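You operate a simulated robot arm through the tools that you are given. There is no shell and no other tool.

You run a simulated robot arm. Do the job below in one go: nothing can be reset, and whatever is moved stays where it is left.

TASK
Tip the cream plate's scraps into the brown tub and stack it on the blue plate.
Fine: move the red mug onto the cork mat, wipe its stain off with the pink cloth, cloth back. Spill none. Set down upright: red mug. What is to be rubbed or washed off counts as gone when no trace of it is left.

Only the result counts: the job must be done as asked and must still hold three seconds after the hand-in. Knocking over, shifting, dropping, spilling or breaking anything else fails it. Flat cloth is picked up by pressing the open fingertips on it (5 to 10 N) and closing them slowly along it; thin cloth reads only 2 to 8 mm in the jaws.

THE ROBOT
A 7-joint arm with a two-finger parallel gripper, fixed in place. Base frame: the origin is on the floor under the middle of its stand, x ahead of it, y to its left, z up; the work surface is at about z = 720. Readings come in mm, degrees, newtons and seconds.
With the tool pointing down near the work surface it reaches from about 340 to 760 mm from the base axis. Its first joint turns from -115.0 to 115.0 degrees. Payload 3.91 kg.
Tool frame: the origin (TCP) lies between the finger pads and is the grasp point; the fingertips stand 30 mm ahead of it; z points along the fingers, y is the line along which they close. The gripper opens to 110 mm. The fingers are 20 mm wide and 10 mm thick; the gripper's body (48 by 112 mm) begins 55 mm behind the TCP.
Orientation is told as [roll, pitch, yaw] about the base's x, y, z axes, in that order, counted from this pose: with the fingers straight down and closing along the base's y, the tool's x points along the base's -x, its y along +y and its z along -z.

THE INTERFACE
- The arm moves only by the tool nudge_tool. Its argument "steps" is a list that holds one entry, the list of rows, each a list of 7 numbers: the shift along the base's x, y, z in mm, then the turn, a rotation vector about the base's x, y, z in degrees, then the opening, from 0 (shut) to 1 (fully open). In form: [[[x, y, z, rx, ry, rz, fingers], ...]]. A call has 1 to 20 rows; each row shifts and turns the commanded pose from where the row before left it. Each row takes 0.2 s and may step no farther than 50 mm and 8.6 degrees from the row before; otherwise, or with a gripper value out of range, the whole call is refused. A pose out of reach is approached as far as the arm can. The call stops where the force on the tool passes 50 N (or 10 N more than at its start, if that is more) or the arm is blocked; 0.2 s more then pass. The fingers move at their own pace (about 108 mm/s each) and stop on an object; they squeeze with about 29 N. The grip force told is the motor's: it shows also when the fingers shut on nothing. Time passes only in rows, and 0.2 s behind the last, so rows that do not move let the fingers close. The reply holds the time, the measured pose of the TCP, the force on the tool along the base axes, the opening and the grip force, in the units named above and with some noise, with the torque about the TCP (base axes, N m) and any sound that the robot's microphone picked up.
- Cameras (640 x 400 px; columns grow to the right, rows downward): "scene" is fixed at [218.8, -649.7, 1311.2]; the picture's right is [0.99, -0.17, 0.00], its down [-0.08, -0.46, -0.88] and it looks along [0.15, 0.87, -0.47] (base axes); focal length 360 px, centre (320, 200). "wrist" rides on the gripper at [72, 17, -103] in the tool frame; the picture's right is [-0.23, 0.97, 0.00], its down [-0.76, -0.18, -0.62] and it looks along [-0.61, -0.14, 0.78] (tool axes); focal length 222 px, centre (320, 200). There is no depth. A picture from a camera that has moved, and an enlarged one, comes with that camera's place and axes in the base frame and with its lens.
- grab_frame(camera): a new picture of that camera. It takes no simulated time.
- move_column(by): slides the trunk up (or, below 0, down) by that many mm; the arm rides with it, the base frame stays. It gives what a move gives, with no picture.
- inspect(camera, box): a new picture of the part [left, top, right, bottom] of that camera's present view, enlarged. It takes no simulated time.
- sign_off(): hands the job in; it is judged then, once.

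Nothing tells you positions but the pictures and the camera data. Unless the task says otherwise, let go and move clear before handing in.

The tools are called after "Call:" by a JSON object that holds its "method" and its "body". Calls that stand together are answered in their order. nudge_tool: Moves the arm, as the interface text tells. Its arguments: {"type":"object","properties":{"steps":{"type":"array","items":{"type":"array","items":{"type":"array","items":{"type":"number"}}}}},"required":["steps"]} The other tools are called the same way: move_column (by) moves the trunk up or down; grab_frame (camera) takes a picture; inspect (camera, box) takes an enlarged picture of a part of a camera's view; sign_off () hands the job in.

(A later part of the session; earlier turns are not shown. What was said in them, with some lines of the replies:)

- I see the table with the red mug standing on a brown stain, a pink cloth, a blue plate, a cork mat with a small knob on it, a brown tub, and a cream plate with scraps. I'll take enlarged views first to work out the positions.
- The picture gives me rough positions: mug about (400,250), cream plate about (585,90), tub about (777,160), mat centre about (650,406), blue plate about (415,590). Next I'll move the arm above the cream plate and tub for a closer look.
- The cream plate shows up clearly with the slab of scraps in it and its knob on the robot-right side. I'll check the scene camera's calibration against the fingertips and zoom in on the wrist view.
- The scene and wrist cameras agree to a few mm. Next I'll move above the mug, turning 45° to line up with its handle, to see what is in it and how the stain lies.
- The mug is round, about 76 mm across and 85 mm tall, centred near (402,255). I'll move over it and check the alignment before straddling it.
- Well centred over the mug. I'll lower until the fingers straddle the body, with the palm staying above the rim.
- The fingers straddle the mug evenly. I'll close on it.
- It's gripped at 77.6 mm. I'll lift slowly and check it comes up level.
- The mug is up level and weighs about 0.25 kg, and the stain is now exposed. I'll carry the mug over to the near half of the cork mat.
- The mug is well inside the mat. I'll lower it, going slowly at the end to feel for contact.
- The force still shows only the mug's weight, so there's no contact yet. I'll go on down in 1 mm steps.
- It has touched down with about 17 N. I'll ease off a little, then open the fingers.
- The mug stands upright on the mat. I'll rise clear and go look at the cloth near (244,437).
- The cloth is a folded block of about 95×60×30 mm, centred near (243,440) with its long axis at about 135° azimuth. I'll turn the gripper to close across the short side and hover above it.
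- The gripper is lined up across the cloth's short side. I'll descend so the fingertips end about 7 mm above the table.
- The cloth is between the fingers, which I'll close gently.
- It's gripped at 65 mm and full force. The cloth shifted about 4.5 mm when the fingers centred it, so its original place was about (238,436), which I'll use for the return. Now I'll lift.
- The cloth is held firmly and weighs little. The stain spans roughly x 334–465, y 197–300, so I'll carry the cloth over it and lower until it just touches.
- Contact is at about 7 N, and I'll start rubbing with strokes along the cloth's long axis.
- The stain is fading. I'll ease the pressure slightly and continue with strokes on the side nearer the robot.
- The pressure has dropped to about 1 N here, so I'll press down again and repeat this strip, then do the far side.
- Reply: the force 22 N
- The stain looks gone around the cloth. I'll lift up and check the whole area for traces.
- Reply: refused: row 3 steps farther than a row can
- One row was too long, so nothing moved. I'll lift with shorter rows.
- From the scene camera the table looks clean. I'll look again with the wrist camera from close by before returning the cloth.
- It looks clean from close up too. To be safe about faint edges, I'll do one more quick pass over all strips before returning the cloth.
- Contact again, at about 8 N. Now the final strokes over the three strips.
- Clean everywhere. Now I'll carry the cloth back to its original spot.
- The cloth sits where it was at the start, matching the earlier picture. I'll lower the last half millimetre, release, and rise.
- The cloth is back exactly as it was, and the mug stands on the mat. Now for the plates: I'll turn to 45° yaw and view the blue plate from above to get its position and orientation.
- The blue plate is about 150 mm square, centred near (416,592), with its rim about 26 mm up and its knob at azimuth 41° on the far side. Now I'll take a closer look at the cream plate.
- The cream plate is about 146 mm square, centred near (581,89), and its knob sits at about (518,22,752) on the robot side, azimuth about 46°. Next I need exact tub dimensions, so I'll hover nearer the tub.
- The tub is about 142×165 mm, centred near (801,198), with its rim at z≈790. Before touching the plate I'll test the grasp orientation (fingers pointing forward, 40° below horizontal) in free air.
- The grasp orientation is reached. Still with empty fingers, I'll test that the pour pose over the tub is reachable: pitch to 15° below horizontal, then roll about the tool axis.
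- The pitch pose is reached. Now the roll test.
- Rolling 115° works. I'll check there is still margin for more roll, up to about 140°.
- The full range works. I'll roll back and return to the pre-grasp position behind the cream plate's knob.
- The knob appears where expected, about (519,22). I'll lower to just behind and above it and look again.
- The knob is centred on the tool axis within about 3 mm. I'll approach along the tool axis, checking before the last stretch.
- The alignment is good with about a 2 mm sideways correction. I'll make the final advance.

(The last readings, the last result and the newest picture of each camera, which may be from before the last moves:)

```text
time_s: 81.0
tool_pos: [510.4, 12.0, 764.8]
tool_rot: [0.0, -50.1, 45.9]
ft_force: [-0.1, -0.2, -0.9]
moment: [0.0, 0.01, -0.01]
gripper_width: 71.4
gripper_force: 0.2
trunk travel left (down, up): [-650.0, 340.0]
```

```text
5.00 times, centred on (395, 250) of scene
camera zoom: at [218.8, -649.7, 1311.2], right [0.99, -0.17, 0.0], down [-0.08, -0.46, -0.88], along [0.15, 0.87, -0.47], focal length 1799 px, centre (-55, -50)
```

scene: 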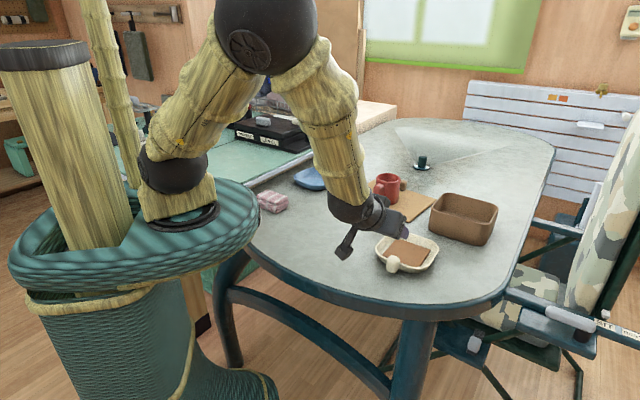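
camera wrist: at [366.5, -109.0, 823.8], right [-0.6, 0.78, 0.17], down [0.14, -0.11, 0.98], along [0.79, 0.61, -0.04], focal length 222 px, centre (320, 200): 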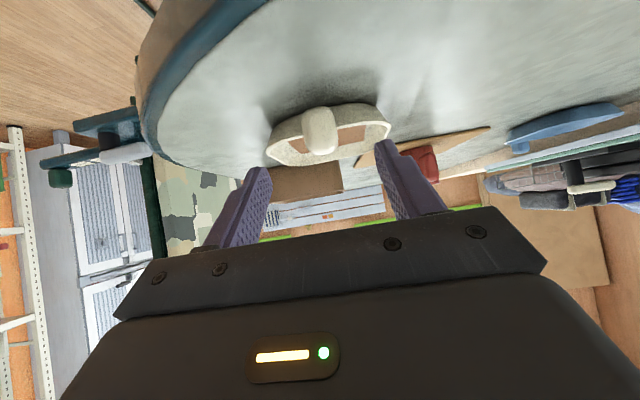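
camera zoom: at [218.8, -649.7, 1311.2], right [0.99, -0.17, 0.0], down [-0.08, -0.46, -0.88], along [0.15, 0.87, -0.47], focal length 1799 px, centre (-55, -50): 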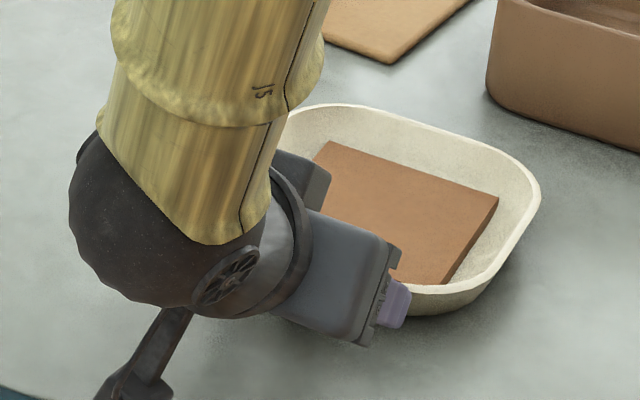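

The knob sits right between the pads and on the tool axis, so I'll close gently.

Call:
{"method": "nudge_tool", "body": {"steps": [[[0, 0, 0, 0, 0, 0, 0.45], [0, 0, 0, 0, 0, 0, 0.35], [0, 0, 0, 0, 0, 0, 0.3], [0, 0, 0, 0, 0, 0, 0.25], [0, 0, 0, 0, 0, 0, 0.2], [0, 0, 0, 0, 0, 0, 0.1], [0, 0, 0, 0, 0, 0, 0], [0, 0, 0, 0, 0, 0, 0]]]}}

Call:
{"method": "inspect", "body": {"camera": "wrist", "box": [220, 60, 440, 220]}}

Call:
{"method": "inspect", "body": {"camera": "scene", "box": [340, 210, 450, 290]}}

```text
time_s: 82.8
tool_pos: [510.9, 12.2, 764.1]
tool_rot: [0.0, -50.0, 46.0]
ft_force: [0.4, 0.1, 0.5]
moment: [-0.04, -0.01, 0.05]
gripper_width: 29.7
gripper_force: 29.6
trunk travel left (down, up): [-650.0, 340.0]
```

```text
2.50 times, centred on (330, 140) of wrist
camera zoom: at [410.4, -66.1, 774.8], right [-0.6, 0.78, 0.17], down [0.14, -0.11, 0.98], along [0.79, 0.61, -0.04], focal length 555 px, centre (295, 350)
```

zoom: 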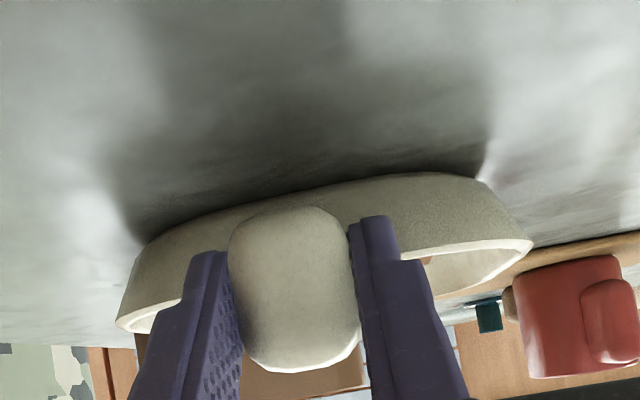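

```text
5.00 times, centred on (395, 250) of scene
camera zoom: at [218.8, -649.7, 1311.2], right [0.99, -0.17, 0.0], down [-0.08, -0.46, -0.88], along [0.15, 0.87, -0.47], focal length 1799 px, centre (-55, -50)
```

zoom: 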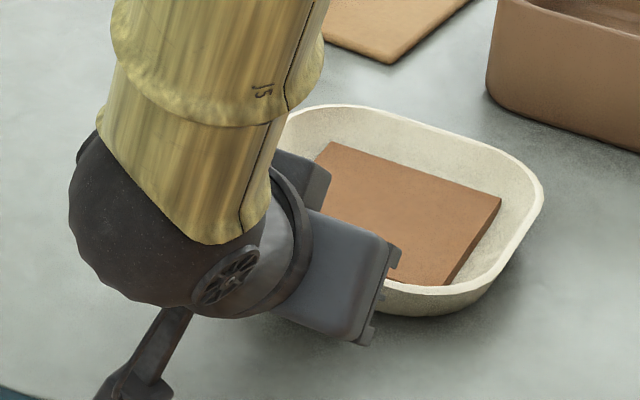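

The knob is gripped at 29.7 mm. I'll lift a little and check whether the plate stays level.

Call:
{"method": "nudge_tool", "body": {"steps": [[[0, 0, 4, 0, 0, 0, 0], [0, 0, 6, 0, 0, 0, 0], [0, 0, 10, 0, 0, 0, 0], [0, 0, 0, 0, 0, 0, 0]]]}}

Call:
{"method": "inspect", "body": {"camera": "wrist", "box": [220, 60, 440, 220]}}

Call:
{"method": "inspect", "body": {"camera": "scene", "box": [340, 210, 450, 290]}}

```text
time_s: 83.8
tool_pos: [509.1, 11.2, 783.6]
tool_rot: [0.1, -50.0, 46.0]
ft_force: [-0.4, 0.9, -2.0]
moment: [-0.13, 0.09, 0.01]
gripper_width: 29.6
gripper_force: 29.0
trunk travel left (down, up): [-650.0, 340.0]
```

```text
2.50 times, centred on (330, 140) of wrist
camera zoom: at [410.2, -66.3, 794.3], right [-0.6, 0.78, 0.17], down [0.14, -0.11, 0.98], along [0.79, 0.61, -0.04], focal length 555 px, centre (295, 350)
```

zoom: 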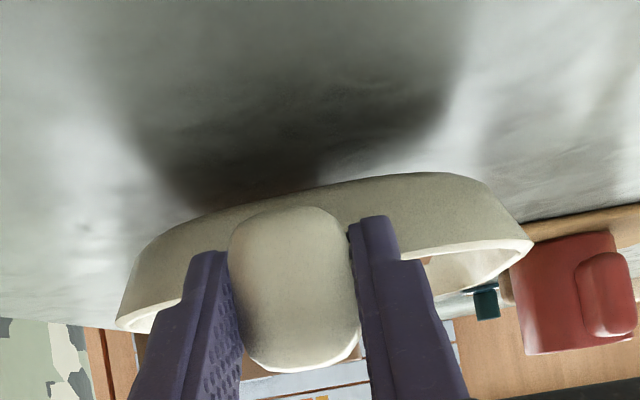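

```text
5.00 times, centred on (395, 250) of scene
camera zoom: at [218.8, -649.7, 1311.2], right [0.99, -0.17, 0.0], down [-0.08, -0.46, -0.88], along [0.15, 0.87, -0.47], focal length 1799 px, centre (-55, -50)
```

zoom: 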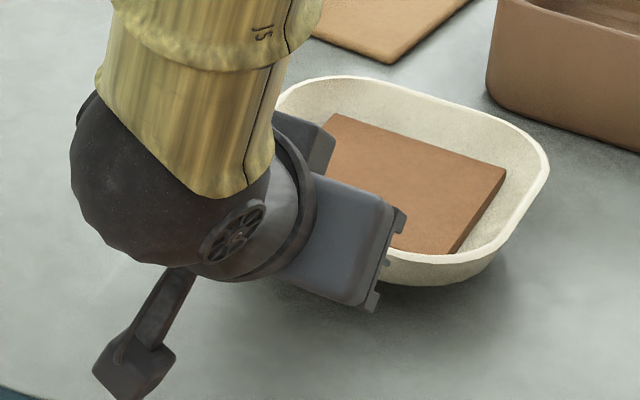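

The plate and slab are held level at about 0.2 kg with no slip. I'll raise it and carry it smoothly toward the tub.

Call:
{"method": "nudge_tool", "body": {"steps": [[[0, 0, 15, 0, 0, 0, 0], [0, 0, 30, 0, 0, 0, 0], [0, 0, 35, 0, 0, 0, 0], [0, 0, 30, 0, 0, 0, 0], [0, 0, 20, 0, 0, 0, 0], [0, 0, 8, 0, 0, 0, 0], [0, 0, 0, 0, 0, 0, 0]]]}}

Call:
{"method": "grab_frame", "body": {"camera": "scene"}}

Call:
{"method": "grab_frame", "body": {"camera": "wrist"}}

```text
time_s: 85.4
tool_pos: [509.7, 11.3, 923.1]
tool_rot: [-0.1, -49.9, 46.0]
ft_force: [0.3, 0.0, -0.9]
moment: [-0.07, 0.08, -0.01]
gripper_width: 30.1
gripper_force: 28.6
trunk travel left (down, up): [-650.0, 340.0]
```

```text
taken
```

scene: 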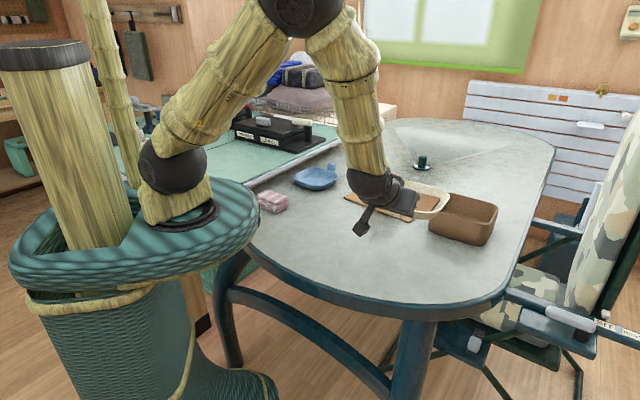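

```text
taken
camera wrist: at [410.1, -66.6, 933.0], right [-0.6, 0.78, 0.17], down [0.14, -0.11, 0.98], along [0.79, 0.61, -0.04], focal length 222 px, centre (320, 200)
```

wrist: 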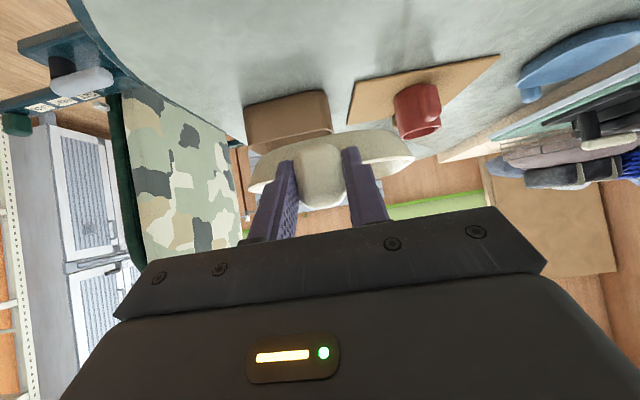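

Call:
{"method": "nudge_tool", "body": {"steps": [[[10, 7, 3, 0, 0, 0, 0], [22, 16, 3, 0, 0, 0, 0], [29, 21, 3, 0, 0, 0, 0], [31, 23, 3, 0, 0, 0, 0], [31, 23, 3, 0, 0, 0, 0], [31, 23, 3, 0, 0, 0, 0], [31, 23, 3, 0, 0, 0, 0], [24, 17.4, 3, 0, 0, 0, 0], [14.4, 9, 1.7, 0, 0, 0, 0], [0, 0, 0, 0, 0, 0, 0]]]}}

Call:
{"method": "grab_frame", "body": {"camera": "scene"}}

Call:
{"method": "inspect", "body": {"camera": "scene", "box": [390, 110, 530, 250]}}

Call:
{"method": "grab_frame", "body": {"camera": "wrist"}}

```text
time_s: 87.6
tool_pos: [733.7, 174.7, 947.7]
tool_rot: [0.0, -49.9, 46.1]
ft_force: [-0.4, 0.2, -0.8]
moment: [-0.1, 0.12, 0.0]
gripper_width: 29.6
gripper_force: 28.8
trunk travel left (down, up): [-650.0, 340.0]
```

```text
taken
```

scene: 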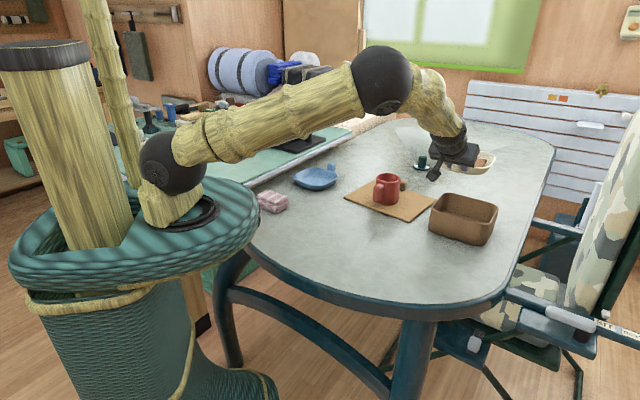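

```text
2.86 times, centred on (460, 180) of scene
camera zoom: at [218.8, -649.7, 1311.2], right [0.99, -0.17, 0.0], down [-0.08, -0.46, -0.88], along [0.15, 0.87, -0.47], focal length 1028 px, centre (-80, 257)
```

zoom: 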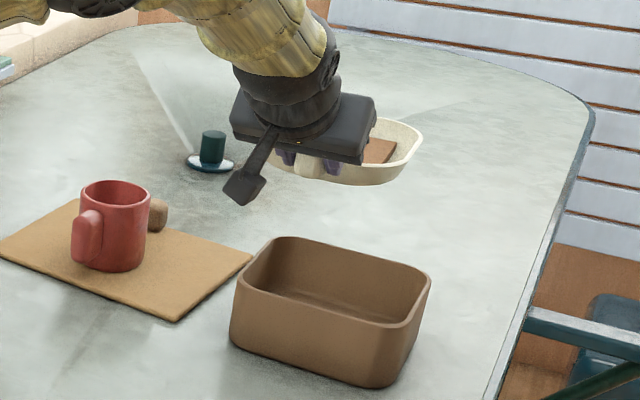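

```text
taken
camera wrist: at [634.1, 96.7, 958.3], right [-0.6, 0.78, 0.17], down [0.14, -0.11, 0.98], along [0.79, 0.61, -0.04], focal length 222 px, centre (320, 200)
```

wrist: 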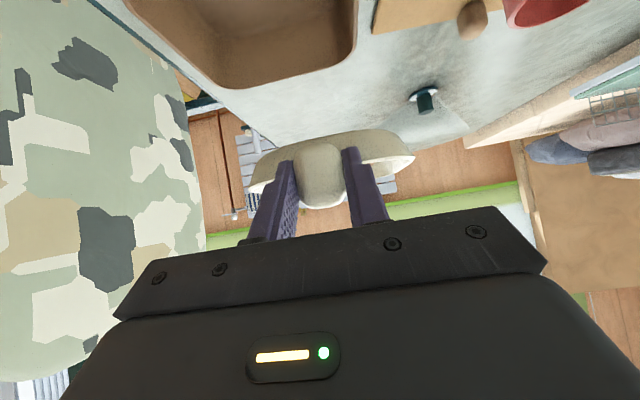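

The plate is over the tub's far side as planned. I'll start tipping with a combined pitch-up and roll to the right, then check.

Call:
{"method": "nudge_tool", "body": {"steps": [[[-1.4, 2.7, 0, 7.18, 0.23, -3.96, 0], [-1.4, 2.7, 0, 7.4, 0.46, -3.49, 0], [-1.4, 2.7, 0, 7.6, 0.67, -3.0, 0], [-1.4, 2.7, 0, 7.77, 0.84, -2.49, 0], [-1.4, 2.7, 0, 7.9, 0.98, -1.96, 0], [-1.4, 2.7, 0, 5.5, 5.7, -2.12, 0], [-1.4, 2.7, 0, 5.5, 5.7, -2.12, 0], [-1.4, 2.7, 0, 5.5, 5.7, -2.12, 0], [0, 0, 0, 0, 0, 0, 0]]]}}

Call:
{"method": "inspect", "body": {"camera": "scene", "box": [390, 110, 530, 250]}}

Call:
{"method": "grab_frame", "body": {"camera": "wrist"}}

```text
time_s: 89.6
tool_pos: [722.5, 196.7, 948.7]
tool_rot: [72.3, -31.6, -34.6]
ft_force: [0.3, 0.4, -2.2]
moment: [-0.08, 0.09, 0.01]
gripper_width: 29.8
gripper_force: 28.8
trunk travel left (down, up): [-650.0, 340.0]
```

```text
2.86 times, centred on (460, 180) of scene
camera zoom: at [218.8, -649.7, 1311.2], right [0.99, -0.17, 0.0], down [-0.08, -0.46, -0.88], along [0.15, 0.87, -0.47], focal length 1028 px, centre (-80, 257)
```

zoom: 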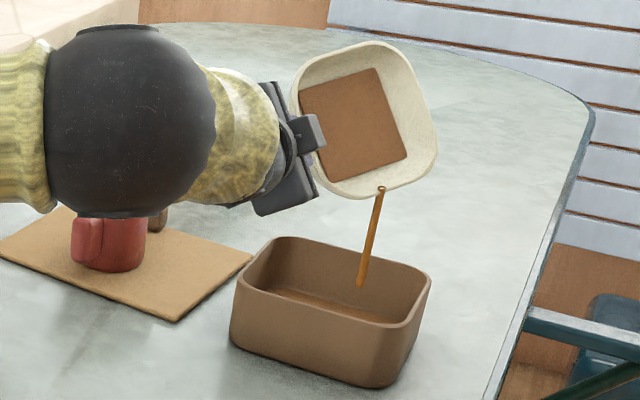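

```text
taken
camera wrist: at [598.0, 168.9, 950.0], right [-0.07, 0.41, 0.91], down [0.16, -0.9, 0.42], along [0.98, 0.17, 0.0], focal length 222 px, centre (320, 200)
```

wrist: 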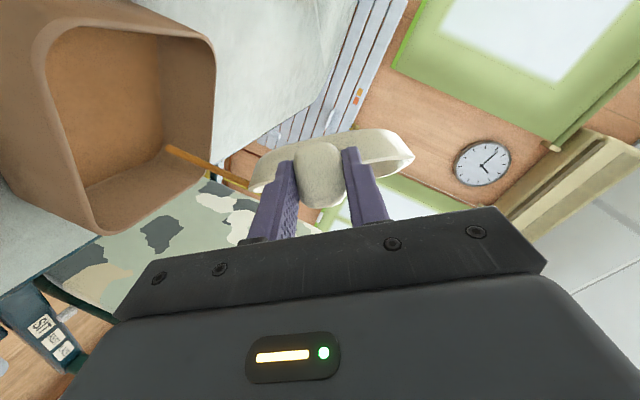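

The scraps are pouring as a stream from the plate's lip, and it lands inside the tub. I'll hold still and let it run.

Call:
{"method": "nudge_tool", "body": {"steps": [[[0, 0, 0, 0, 0, 0, 0], [0, 0, 0, 0, 0, 0, 0], [0, 0, 0, 0, 0, 0, 0]]]}}

Call:
{"method": "inspect", "body": {"camera": "scene", "box": [390, 110, 530, 250]}}

Call:
{"method": "inspect", "body": {"camera": "wrist", "box": [0, 0, 420, 250]}}

```text
time_s: 90.4
tool_pos: [722.7, 196.9, 948.1]
tool_rot: [72.3, -31.7, -34.5]
ft_force: [-0.2, -0.5, -2.0]
moment: [-0.07, 0.12, 0.0]
gripper_width: 29.6
gripper_force: 29.5
trunk travel left (down, up): [-650.0, 340.0]
```

```text
2.86 times, centred on (460, 180) of scene
camera zoom: at [218.8, -649.7, 1311.2], right [0.99, -0.17, 0.0], down [-0.08, -0.46, -0.88], along [0.15, 0.87, -0.47], focal length 1028 px, centre (-80, 257)
```

zoom: 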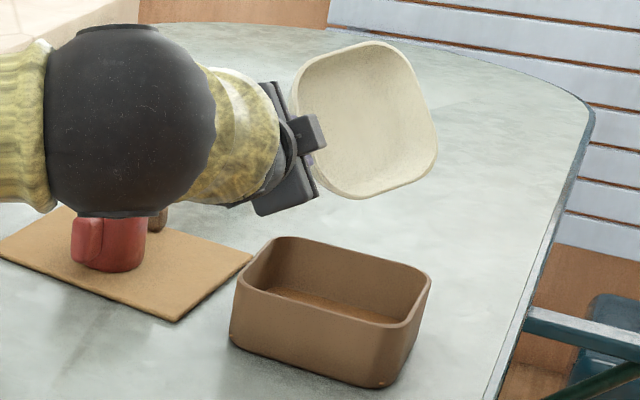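

```text
1.52 times, centred on (210, 125) of wrist
camera zoom: at [598.1, 168.8, 949.9], right [-0.07, 0.41, 0.91], down [0.16, -0.89, 0.42], along [0.98, 0.18, 0.0], focal length 338 px, centre (488, 314)
```

zoom: 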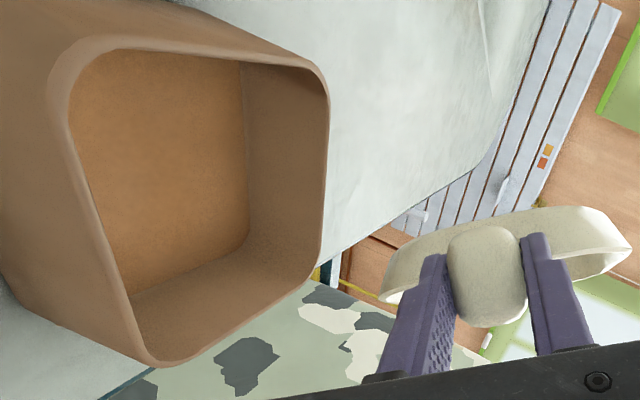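

The plate is empty and the tub's floor now shows the scraps. I noticed a small mark near the tub's base corner, so I'll zoom in there and check for spills.

Call:
{"method": "inspect", "body": {"camera": "scene", "box": [490, 220, 550, 260]}}

Call:
{"method": "inspect", "body": {"camera": "scene", "box": [420, 180, 560, 260]}}

Call:
{"method": "grab_frame", "body": {"camera": "scene"}}

```text
10.00 times, centred on (520, 240) of scene
camera zoom: at [218.8, -649.7, 1311.2], right [0.99, -0.17, 0.0], down [-0.08, -0.46, -0.88], along [0.15, 0.87, -0.47], focal length 3598 px, centre (-1680, -200)
```

zoom: 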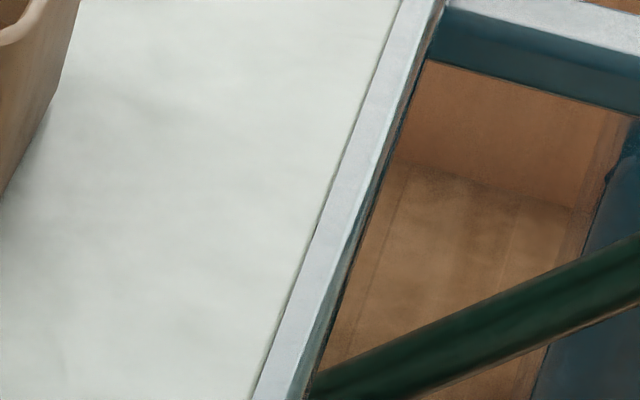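

```text
4.57 times, centred on (490, 220) of scene
camera zoom: at [218.8, -649.7, 1311.2], right [0.99, -0.17, 0.0], down [-0.08, -0.46, -0.88], along [0.15, 0.87, -0.47], focal length 1645 px, centre (-457, 109)
```

zoom: 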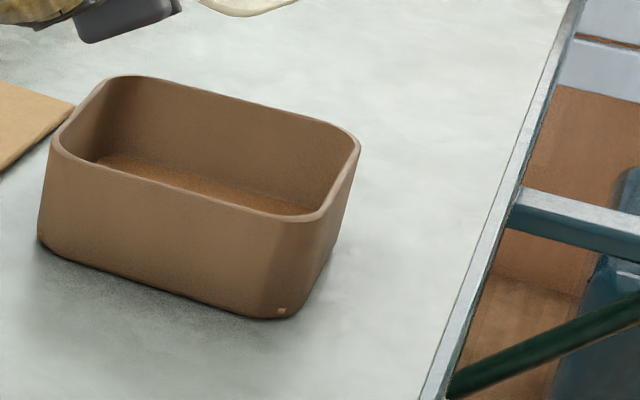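

```text
taken
```

scene: 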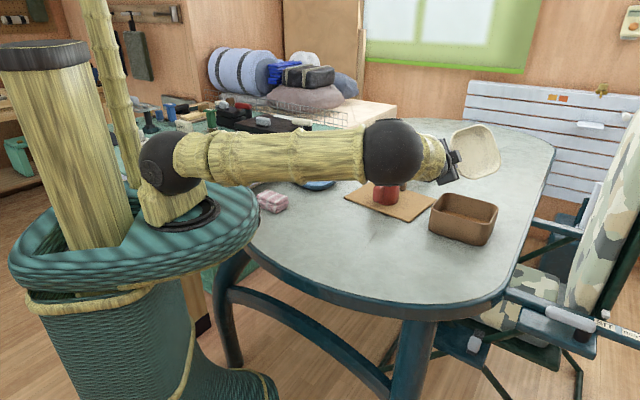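

Call:
{"method": "inspect", "body": {"camera": "scene", "box": [465, 225, 505, 255]}}

Call:
{"method": "inspect", "body": {"camera": "scene", "box": [440, 125, 510, 190]}}

```text
13.33 times, centred on (485, 240) of scene
camera zoom: at [218.8, -649.7, 1311.2], right [0.99, -0.17, 0.0], down [-0.08, -0.46, -0.88], along [0.15, 0.87, -0.47], focal length 4797 px, centre (-1880, -333)
```

zoom: 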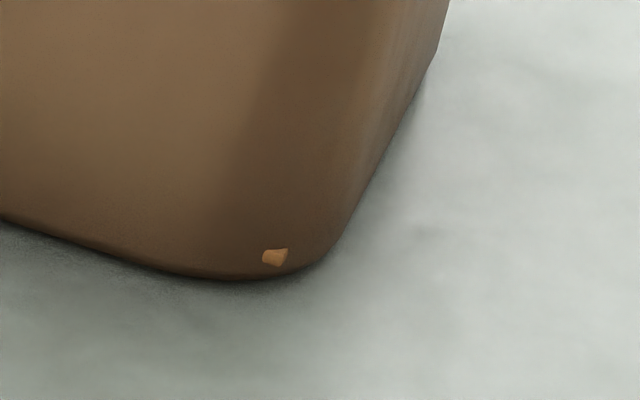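

```text
6.15 times, centred on (475, 158) of scene
camera zoom: at [218.8, -649.7, 1311.2], right [0.99, -0.17, 0.0], down [-0.08, -0.46, -0.88], along [0.15, 0.87, -0.47], focal length 2214 px, centre (-634, 462)
```

zoom: 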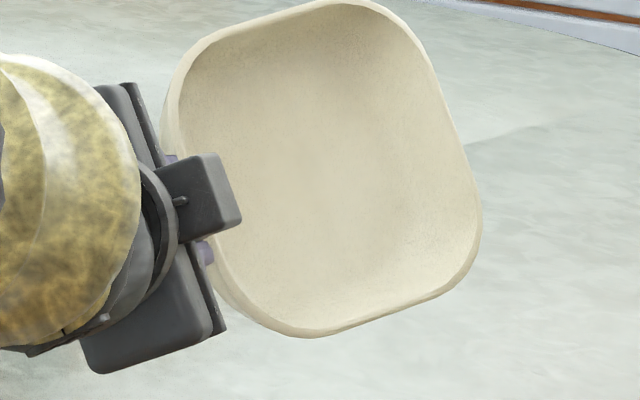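

The spot is only a corner of the scraps volume showing through the tub's rounded corner; the table is clean and the plate looks empty. I'll tilt a bit further over the tub's centre for a second to be sure nothing remains.

Call:
{"method": "nudge_tool", "body": {"steps": [[[-10, -1, 0, 5.5, 5.7, -2.12, 0], [-10, -1, 0, 5.5, 5.7, -2.12, 0], [0, 0, 0, 0, 0, 0, 0], [0, 0, 0, 0, 0, 0, 0], [0, 0, 0, 0, 0, 0, 0], [0, 0, 0, 0, 0, 0, 0]]]}}

Call:
{"method": "inspect", "body": {"camera": "scene", "box": [390, 110, 530, 250]}}

```text
time_s: 91.8
tool_pos: [703.3, 193.5, 947.9]
tool_rot: [74.3, -15.9, -39.6]
ft_force: [-0.2, 0.8, -1.4]
moment: [-0.08, 0.13, 0.03]
gripper_width: 29.8
gripper_force: 29.1
trunk travel left (down, up): [-650.0, 340.0]
```

```text
2.86 times, centred on (460, 180) of scene
camera zoom: at [218.8, -649.7, 1311.2], right [0.99, -0.17, 0.0], down [-0.08, -0.46, -0.88], along [0.15, 0.87, -0.47], focal length 1028 px, centre (-80, 257)
```

zoom: 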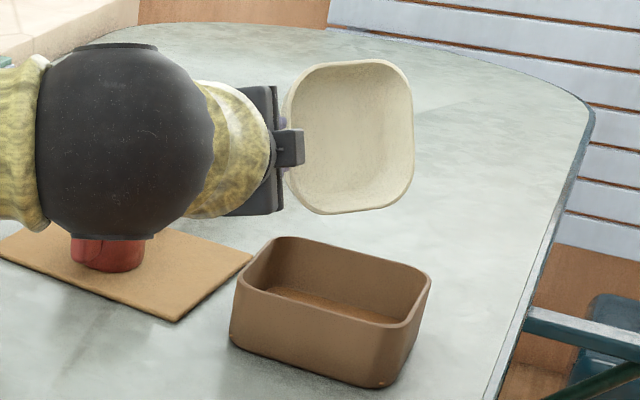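

The plate is clean. I'll roll back to level by reversing the exact sequence, staying in place over the tub.

Call:
{"method": "nudge_tool", "body": {"steps": [[[0, 0, 0, -5.5, -5.7, 2.12, 0], [0, 0, 0, -5.5, -5.7, 2.12, 0], [0, 0, 0, -5.5, -5.7, 2.12, 0], [0, 0, 0, -5.5, -5.7, 2.12, 0], [0, 0, 0, -5.5, -5.7, 2.12, 0], [0, 0, 0, -7.9, -0.98, 1.96, 0], [0, 0, 0, -7.77, -0.84, 2.49, 0], [0, 0, 0, -7.6, -0.67, 3.0, 0], [0, 0, 0, -7.4, -0.46, 3.49, 0], [0, 0, 0, -7.18, -0.23, 3.96, 0], [0, 0, 0, 0, 0, 0, 0]]]}}

Call:
{"method": "inspect", "body": {"camera": "scene", "box": [390, 110, 530, 250]}}

Call:
{"method": "grab_frame", "body": {"camera": "scene"}}

Call:
{"method": "grab_frame", "body": {"camera": "wrist"}}

```text
time_s: 94.2
tool_pos: [702.8, 194.1, 947.5]
tool_rot: [-0.1, -49.9, 46.2]
ft_force: [-0.7, 0.2, -1.9]
moment: [-0.11, 0.09, 0.03]
gripper_width: 29.9
gripper_force: 29.5
trunk travel left (down, up): [-650.0, 340.0]
```

```text
2.86 times, centred on (460, 180) of scene
camera zoom: at [218.8, -649.7, 1311.2], right [0.99, -0.17, 0.0], down [-0.08, -0.46, -0.88], along [0.15, 0.87, -0.47], focal length 1028 px, centre (-80, 257)
```

zoom: 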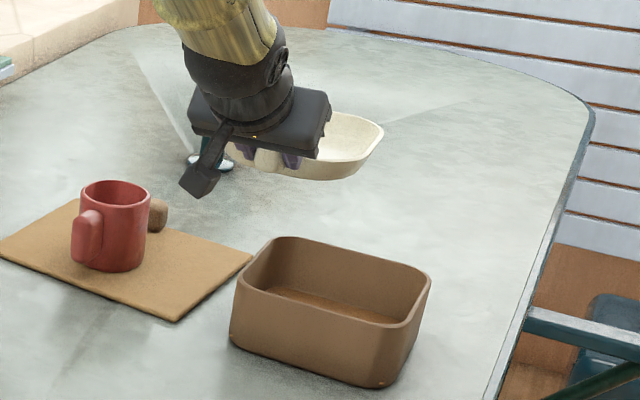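

```text
taken
```

scene: 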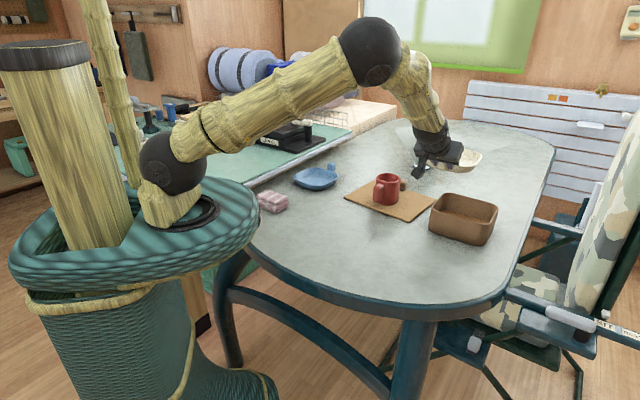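

```text
taken
camera wrist: at [602.7, 115.7, 958.6], right [-0.6, 0.78, 0.17], down [0.14, -0.11, 0.98], along [0.79, 0.61, -0.04], focal length 222 px, centre (320, 200)
```

wrist: 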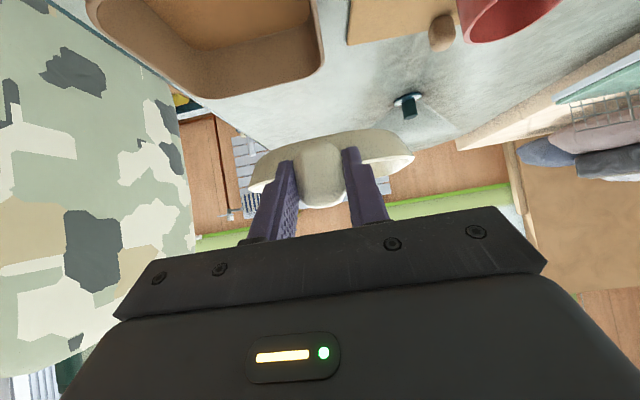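

The plate is level again with the grip unchanged. Next I'll carry it at height over to the blue plate, turning about 5° to match its orientation.

Call:
{"method": "nudge_tool", "body": {"steps": [[[-15, 13, 0, 0, 0, -1.5, 0], [-30, 27, 0, 0, 0, -1.5, 0], [-34, 30.5, 0, 0, 0, -1.5, 0], [-34, 30.5, 0, 0, 0, 0, 0], [-34, 30.5, 0, 0, 0, 0, 0], [-34, 30.5, 0, 0, 0, 0, 0], [-34, 30.5, 0, 0, 0, 0, 0], [-34, 30.5, -5, 0, 0, 0, 0], [-34, 30.5, -10, 0, 0, 0, 0], [-34, 30.5, -10, 0, 0, 0, 0], [-30, 27, -10, 0, 0, 0, 0], [-19.2, 17.3, -10, 0, 0, 0, 0], [0, 0, 0, 0, 0, 0, 0]]]}}

Call:
{"method": "grab_frame", "body": {"camera": "scene"}}

Call:
{"method": "grab_frame", "body": {"camera": "wrist"}}

Call:
{"method": "inspect", "body": {"camera": "scene", "box": [240, 80, 400, 210]}}

```text
time_s: 97.0
tool_pos: [335.4, 521.8, 903.7]
tool_rot: [-0.1, -49.9, 41.5]
ft_force: [-0.4, 0.0, -1.8]
moment: [-0.13, 0.11, 0.04]
gripper_width: 29.5
gripper_force: 28.5
trunk travel left (down, up): [-650.0, 340.0]
```

```text
taken
```

scene: 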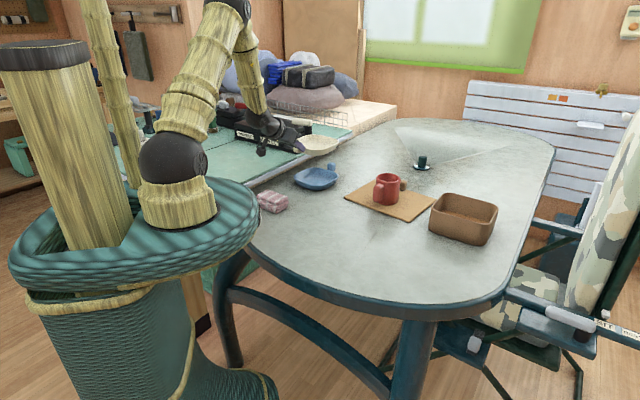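

```text
taken
camera wrist: at [229.0, 452.2, 913.5], right [-0.54, 0.83, 0.17], down [0.13, -0.12, 0.98], along [0.83, 0.55, -0.04], focal length 222 px, centre (320, 200)
```

wrist: 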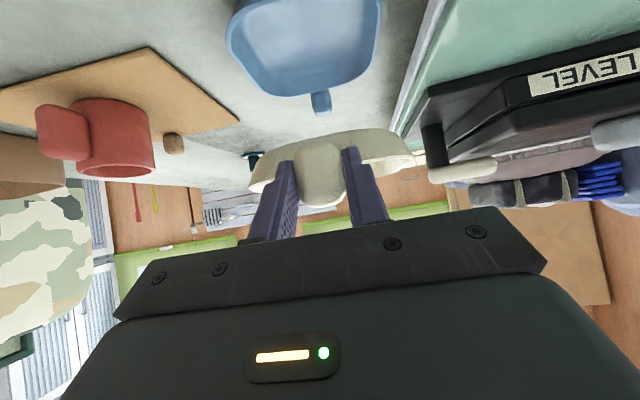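

```text
3.08 times, centred on (320, 145) of scene
camera zoom: at [218.8, -649.7, 1311.2], right [0.99, -0.17, 0.0], down [-0.08, -0.46, -0.88], along [0.15, 0.87, -0.47], focal length 1107 px, centre (320, 369)
```

zoom: 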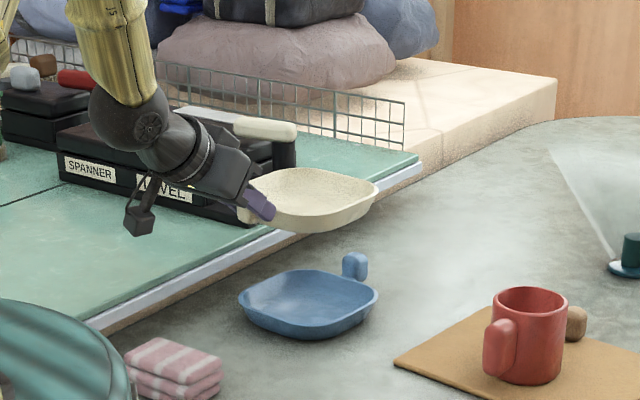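

The cream plate is hovering above the blue one. I'll zoom in to compare the two rims precisely before descending.

Call:
{"method": "inspect", "body": {"camera": "scene", "box": [290, 125, 350, 195]}}

Call:
{"method": "inspect", "body": {"camera": "wrist", "box": [210, 0, 430, 220]}}

```text
5.71 times, centred on (320, 160) of scene
camera zoom: at [218.8, -649.7, 1311.2], right [0.99, -0.17, 0.0], down [-0.08, -0.46, -0.88], along [0.15, 0.87, -0.47], focal length 2056 px, centre (320, 429)
```

zoom: 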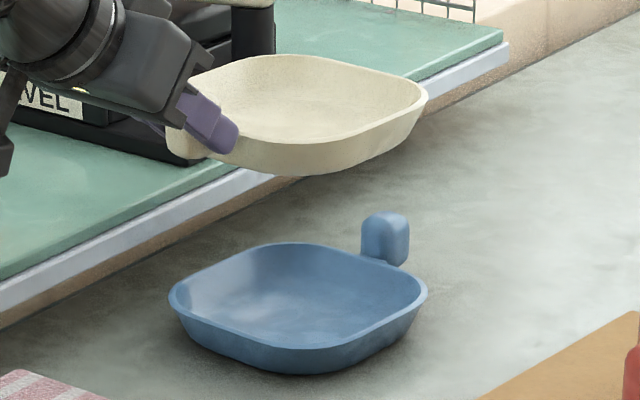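

```text
1.82 times, centred on (320, 110) of wrist
camera zoom: at [229.0, 452.2, 913.5], right [-0.54, 0.83, 0.17], down [0.13, -0.12, 0.98], along [0.83, 0.55, -0.04], focal length 404 px, centre (320, 364)
```

zoom: 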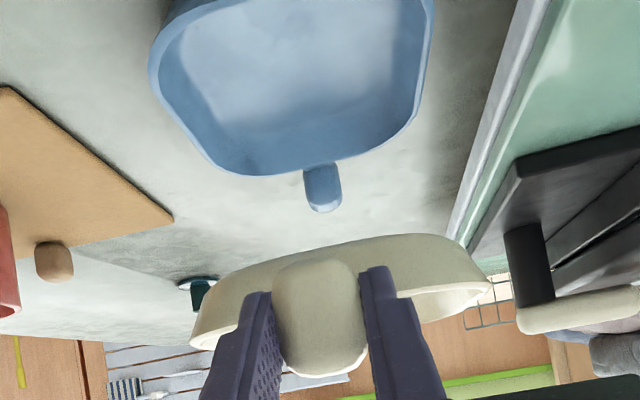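

The cream plate is within about 3 mm of being centred over the blue one. I'll make a small correction, descend most of the way, and check again, watching the clearance between the wrist camera and the cloth.

Call:
{"method": "nudge_tool", "body": {"steps": [[[1, 0.3, -35, 0, 0, 0, 0], [1, 0.2, -35, 0, 0, 0, 0], [0, 0, -28, 0, 0, 0, 0], [0, 0, 0, 0, 0, 0, 0]]]}}

Call:
{"method": "inspect", "body": {"camera": "scene", "box": [250, 135, 350, 215]}}

Call:
{"method": "grab_frame", "body": {"camera": "wrist"}}

```text
time_s: 98.0
tool_pos: [337.9, 523.6, 805.5]
tool_rot: [-0.1, -49.9, 41.6]
ft_force: [-0.1, 1.0, -2.3]
moment: [-0.09, 0.08, 0.01]
gripper_width: 29.6
gripper_force: 29.1
trunk travel left (down, up): [-650.0, 340.0]
```

```text
5.00 times, centred on (300, 175) of scene
camera zoom: at [218.8, -649.7, 1311.2], right [0.99, -0.17, 0.0], down [-0.08, -0.46, -0.88], along [0.15, 0.87, -0.47], focal length 1799 px, centre (420, 325)
```

zoom: 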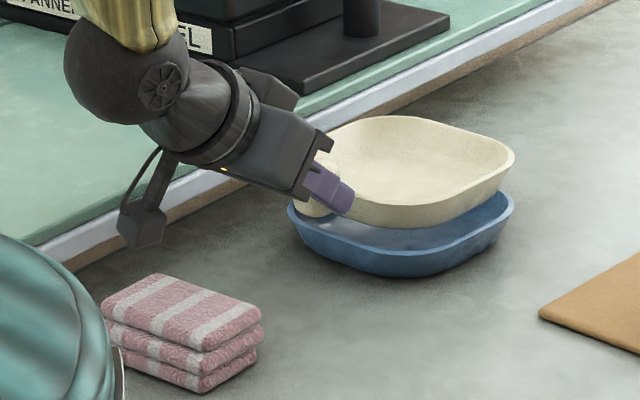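

```text
taken
camera wrist: at [231.7, 453.6, 815.6], right [-0.54, 0.83, 0.17], down [0.13, -0.12, 0.98], along [0.83, 0.55, -0.04], focal length 222 px, centre (320, 200)
```

wrist: 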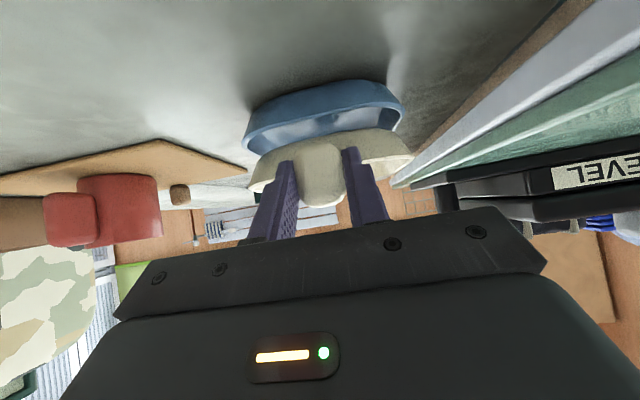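

The rims line up in both directions. I'll continue down carefully.

Call:
{"method": "nudge_tool", "body": {"steps": [[[0, 0, -10, 0, 0, 0, 0], [0, 0, -7, 0, 0, 0, 0], [0, 0, -4, 0, 0, 0, 0], [0, 0, 0, 0, 0, 0, 0]]]}}

Call:
{"method": "inspect", "body": {"camera": "scene", "box": [250, 135, 350, 215]}}

```text
time_s: 99.0
tool_pos: [338.7, 522.9, 785.0]
tool_rot: [0.0, -50.0, 41.5]
ft_force: [0.3, 0.1, -1.2]
moment: [-0.07, 0.08, -0.03]
gripper_width: 30.0
gripper_force: 29.0
trunk travel left (down, up): [-650.0, 340.0]
```

```text
5.00 times, centred on (300, 175) of scene
camera zoom: at [218.8, -649.7, 1311.2], right [0.99, -0.17, 0.0], down [-0.08, -0.46, -0.88], along [0.15, 0.87, -0.47], focal length 1799 px, centre (420, 325)
```

zoom: 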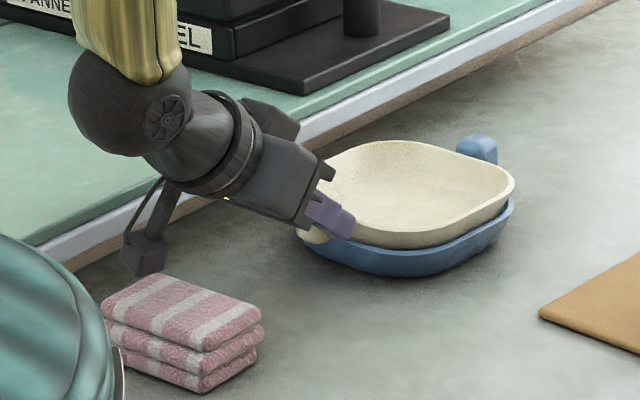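

The gap between the wrist camera and the cloth is still about 30 mm and contact should come within about 12 mm, so it's safe. I'll go on in small steps.

Call:
{"method": "nudge_tool", "body": {"steps": [[[0, 0, -3, 0, 0, 0, 0], [0, 0, -2, 0, 0, 0, 0], [0, 0, -1.5, 0, 0, 0, 0], [0, 0, 0, 0, 0, 0, 0]]]}}

```text
time_s: 100.0
tool_pos: [338.6, 522.4, 779.1]
tool_rot: [0.2, -50.2, 41.6]
ft_force: [-1.7, 0.1, 14.1]
moment: [0.14, -0.44, 0.05]
gripper_width: 29.8
gripper_force: 29.0
trunk travel left (down, up): [-650.0, 340.0]
```

Contact, at 14 N and a little higher than expected. I'll look at how it is seated before doing more.

Call:
{"method": "inspect", "body": {"camera": "scene", "box": [285, 145, 345, 195]}}

Call:
{"method": "inspect", "body": {"camera": "wrist", "box": [210, 60, 430, 220]}}

```text
8.00 times, centred on (315, 170) of scene
camera zoom: at [218.8, -649.7, 1311.2], right [0.99, -0.17, 0.0], down [-0.08, -0.46, -0.88], along [0.15, 0.87, -0.47], focal length 2878 px, centre (360, 440)
```

zoom: 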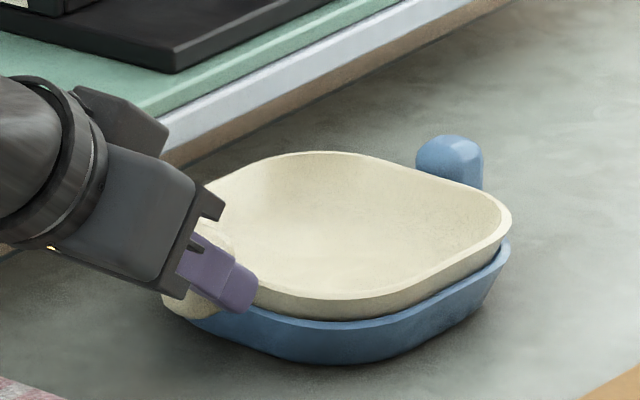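

```text
2.50 times, centred on (320, 140) of wrist
camera zoom: at [232.2, 453.2, 789.6], right [-0.54, 0.83, 0.18], down [0.12, -0.13, 0.98], along [0.83, 0.55, -0.03], focal length 555 px, centre (320, 350)
```

zoom: 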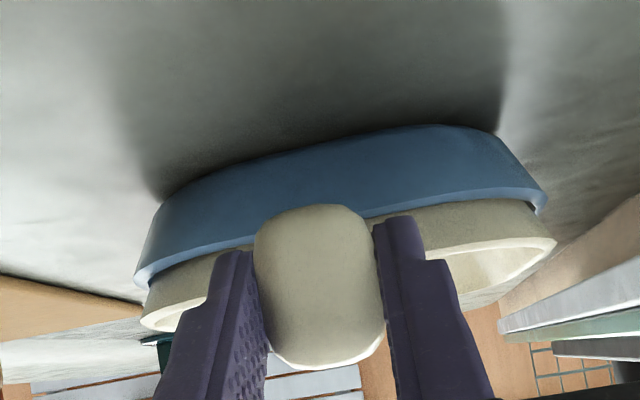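

The cream plate is nested evenly in the blue one, its rim about 14 mm above with a uniform gap. I'll ease the pressing force before opening.

Call:
{"method": "nudge_tool", "body": {"steps": [[[0, 0, 1, 0, 0, 0, 0], [0, 0, 0, 0, 0, 0, 0]]]}}

```text
time_s: 100.6
tool_pos: [337.3, 523.2, 779.9]
tool_rot: [0.0, -50.2, 41.5]
ft_force: [-0.4, 4.6, 11.5]
moment: [0.55, -0.66, 0.13]
gripper_width: 29.9
gripper_force: 28.9
trunk travel left (down, up): [-650.0, 340.0]
```

Call:
{"method": "nudge_tool", "body": {"steps": [[[0, 0, 0.8, 0, 0, 0, 0], [0, 0, 0, 0, 0, 0, 0]]]}}

Call:
{"method": "inspect", "body": {"camera": "wrist", "box": [210, 60, 430, 220]}}

```text
time_s: 101.2
tool_pos: [338.0, 523.9, 781.3]
tool_rot: [0.0, -50.0, 41.6]
ft_force: [0.0, 5.8, 10.1]
moment: [0.51, -0.49, 0.28]
gripper_width: 29.8
gripper_force: 28.8
trunk travel left (down, up): [-650.0, 340.0]
```

```text
2.50 times, centred on (320, 140) of wrist
camera zoom: at [232.4, 452.9, 790.1], right [-0.54, 0.83, 0.17], down [0.13, -0.12, 0.98], along [0.83, 0.55, -0.04], focal length 555 px, centre (320, 350)
```

zoom: 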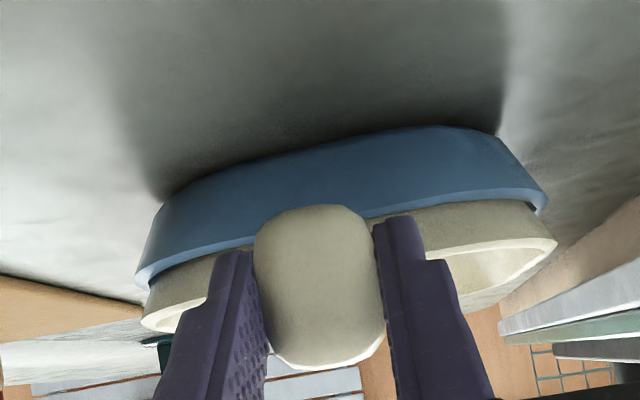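

Still about 10 N, so first contact was a bit higher than I assumed. I'll ease up a little more.

Call:
{"method": "nudge_tool", "body": {"steps": [[[0, 0, 0.8, 0, 0, 0, 0], [0, 0, 0, 0, 0, 0, 0]]]}}

Call:
{"method": "nudge_tool", "body": {"steps": [[[0, 0, 0.5, 0, 0, 0, 0], [0, 0, 0, 0, 0, 0, 0]]]}}

```text
time_s: 101.8
tool_pos: [337.9, 522.0, 780.7]
tool_rot: [-0.1, -49.9, 41.5]
ft_force: [0.5, 3.6, 4.2]
moment: [0.35, -0.47, 0.2]
gripper_width: 29.6
gripper_force: 28.7
trunk travel left (down, up): [-650.0, 340.0]
```

```text
time_s: 102.4
tool_pos: [338.5, 522.3, 780.3]
tool_rot: [0.0, -49.7, 41.6]
ft_force: [0.6, 1.5, -0.9]
moment: [0.11, -0.18, 0.15]
gripper_width: 29.8
gripper_force: 29.7
trunk travel left (down, up): [-650.0, 340.0]
```

The force is now neutral, with the plate resting on the blue one. I'll open the fingers gently.

Call:
{"method": "nudge_tool", "body": {"steps": [[[0, 0, 0, 0, 0, 0, 0.29], [0, 0, 0, 0, 0, 0, 0.33], [0, 0, 0, 0, 0, 0, 0.4], [0, 0, 0, 0, 0, 0, 0.5], [0, 0, 0, 0, 0, 0, 0.65], [0, 0, 0, 0, 0, 0, 0.65]]]}}

Call:
{"method": "inspect", "body": {"camera": "wrist", "box": [210, 60, 430, 220]}}

Call:
{"method": "inspect", "body": {"camera": "scene", "box": [285, 145, 345, 195]}}

```text
time_s: 103.8
tool_pos: [338.0, 522.4, 779.8]
tool_rot: [0.0, -50.0, 41.5]
ft_force: [-0.1, -0.2, 0.2]
moment: [-0.01, -0.01, -0.02]
gripper_width: 71.6
gripper_force: 0.0
trunk travel left (down, up): [-650.0, 340.0]
```

```text
2.50 times, centred on (320, 140) of wrist
camera zoom: at [232.4, 453.0, 791.1], right [-0.54, 0.83, 0.17], down [0.13, -0.12, 0.98], along [0.83, 0.55, -0.04], focal length 555 px, centre (320, 350)
```

zoom: 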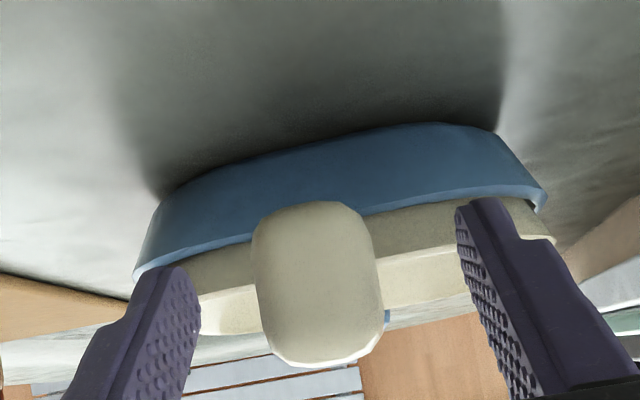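

```text
8.00 times, centred on (315, 170) of scene
camera zoom: at [218.8, -649.7, 1311.2], right [0.99, -0.17, 0.0], down [-0.08, -0.46, -0.88], along [0.15, 0.87, -0.47], focal length 2878 px, centre (360, 440)
```

zoom: 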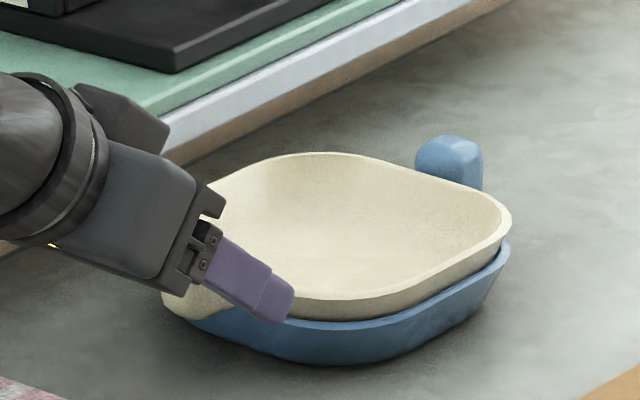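

The plate stays nested and the fingers are free. I'll back straight out along the tool axis, which also lifts away from the cloth.

Call:
{"method": "nudge_tool", "body": {"steps": [[[-5.7, -5.1, 6.5, 0, 0, 0, 0.65], [-8.6, -7.6, 9.8, 0, 0, 0, 0.65], [-14, -13, 18, 0, 0, 0, 0.65], [-14, -13, 25, 0, 0, 0, 0.65], [-5, -5, 40, 0, 0, 0, 0.65], [0, 0, 45, 0, 0, 0, 0.65], [0, 0, 40, 0, 0, 0, 0.65], [0, 0, 0, 0, 0, 0, 0.65]]]}}

Call:
{"method": "inspect", "body": {"camera": "scene", "box": [240, 140, 400, 250]}}

Call:
{"method": "inspect", "body": {"camera": "scene", "box": [285, 145, 345, 195]}}

Call:
{"method": "grab_frame", "body": {"camera": "scene"}}

Call:
{"method": "grab_frame", "body": {"camera": "wrist"}}

```text
time_s: 105.6
tool_pos: [293.0, 478.9, 965.7]
tool_rot: [0.0, -49.9, 41.5]
ft_force: [-0.3, 0.6, -0.3]
moment: [0.03, -0.06, -0.01]
gripper_width: 71.3
gripper_force: 0.1
trunk travel left (down, up): [-650.0, 340.0]
```

```text
3.64 times, centred on (320, 195) of scene
camera zoom: at [218.8, -649.7, 1311.2], right [0.99, -0.17, 0.0], down [-0.08, -0.46, -0.88], along [0.15, 0.87, -0.47], focal length 1308 px, centre (320, 218)
```

zoom: 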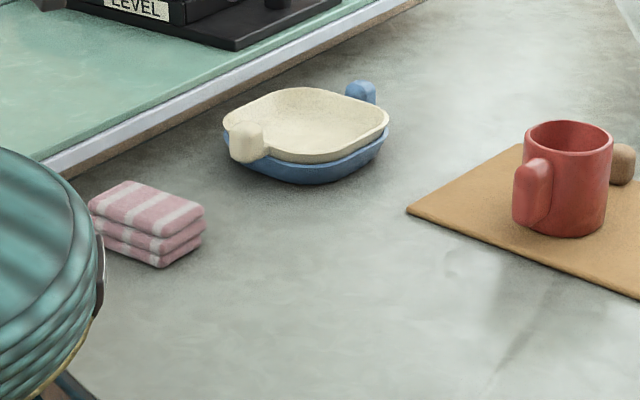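

```text
8.00 times, centred on (315, 170) of scene
camera zoom: at [218.8, -649.7, 1311.2], right [0.99, -0.17, 0.0], down [-0.08, -0.46, -0.88], along [0.15, 0.87, -0.47], focal length 2878 px, centre (360, 440)
```

zoom: 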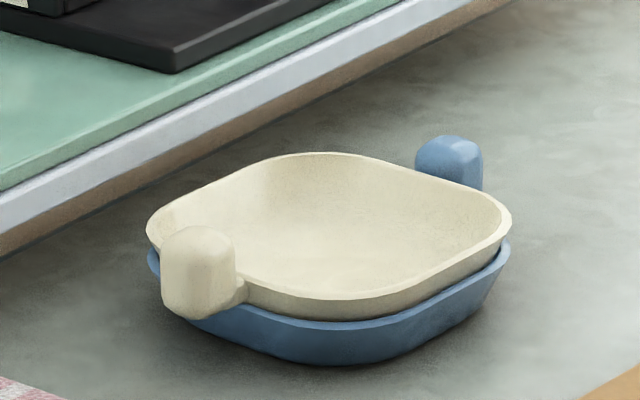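

```text
taken
```

scene: 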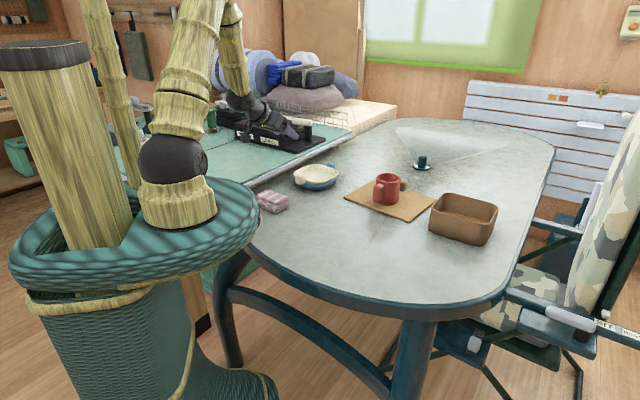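

```text
taken
camera wrist: at [186.3, 409.0, 975.8], right [-0.54, 0.83, 0.17], down [0.13, -0.12, 0.98], along [0.83, 0.55, -0.04], focal length 222 px, centre (320, 200)
```

wrist: 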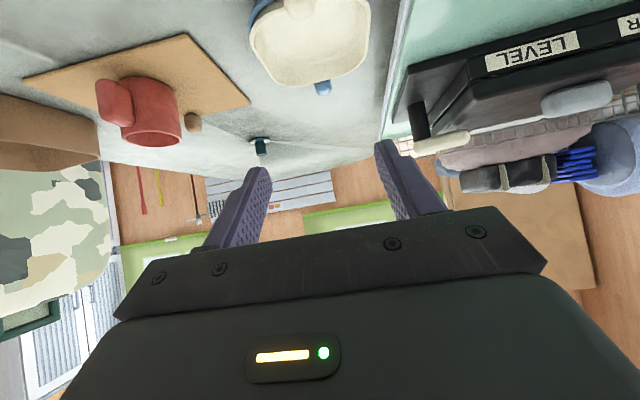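

The cream plate is stacked in the blue one, and the blue plate, cloth and mug all look right. I'll do one last check of the tub area, the table and the wiped spot.

Call:
{"method": "inspect", "body": {"camera": "scene", "box": [330, 160, 530, 290]}}

Call:
{"method": "inspect", "body": {"camera": "scene", "box": [260, 195, 400, 290]}}

Call:
{"method": "nudge_tool", "body": {"steps": [[[0, 0, 20, 0, 0, 0, 0.65], [0, 0, 0, 0, 0, 0, 0.65], [0, 0, 0, 0, 0, 0, 0.65], [0, 0, 0, 0, 0, 0, 0.65], [0, 0, 0, 0, 0, 0, 0.65]]]}}

```text
3.08 times, centred on (430, 225) of scene
camera zoom: at [218.8, -649.7, 1311.2], right [0.99, -0.17, 0.0], down [-0.08, -0.46, -0.88], along [0.15, 0.87, -0.47], focal length 1107 px, centre (-18, 123)
```

zoom: 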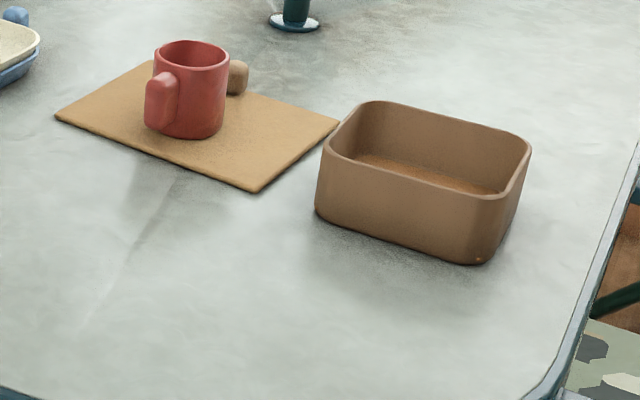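

```text
4.21 times, centred on (330, 242) of scene
camera zoom: at [218.8, -649.7, 1311.2], right [0.99, -0.17, 0.0], down [-0.08, -0.46, -0.88], along [0.15, 0.87, -0.47], focal length 1515 px, centre (278, 21)
```

zoom: 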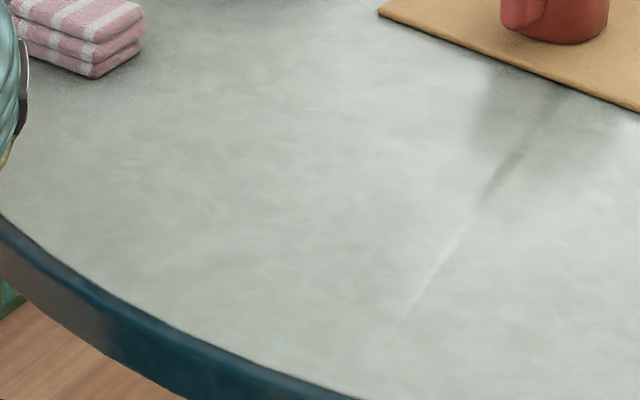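

```text
time_s: 106.8
tool_pos: [292.1, 478.5, 984.3]
tool_rot: [0.0, -50.0, 41.5]
ft_force: [-0.4, 0.6, 0.7]
moment: [0.04, -0.01, -0.01]
gripper_width: 71.6
gripper_force: 0.0
trunk travel left (down, up): [-650.0, 340.0]
```

Everything checks out:
- The scraps are in the tub and the table is clean.
- The cream plate is stacked on the blue one.
- The mug stands upright on the mat.
- The stain is gone and the cloth is back in its place.

The arm is clear of everything, so I'm handing in.

Call:
{"method": "sign_off", "body": {}}

```text
The job is handed in.
```

The whole job is done and handed in:

- **Scraps:** They went into the brown tub, with no spill visible on the table.
- **Cream plate:** It is stacked in the blue plate. The knobs are on opposite sides, and the blue plate did not visibly move.
- **Red mug:** It is standing upright on the cork mat.
- **Stain:** I wiped it off with the pink cloth and went over the spot a second time. No trace showed in either camera.
- **Cloth:** It is back where it was, still folded. Close-up pictures from before and after match.

One thing could look like a spill: a tiny orange speck at the outside base corner of the tub. It appeared when the scraps went in, and I took it to be the scraps showing through the tub's rounded corner, not something on the table.
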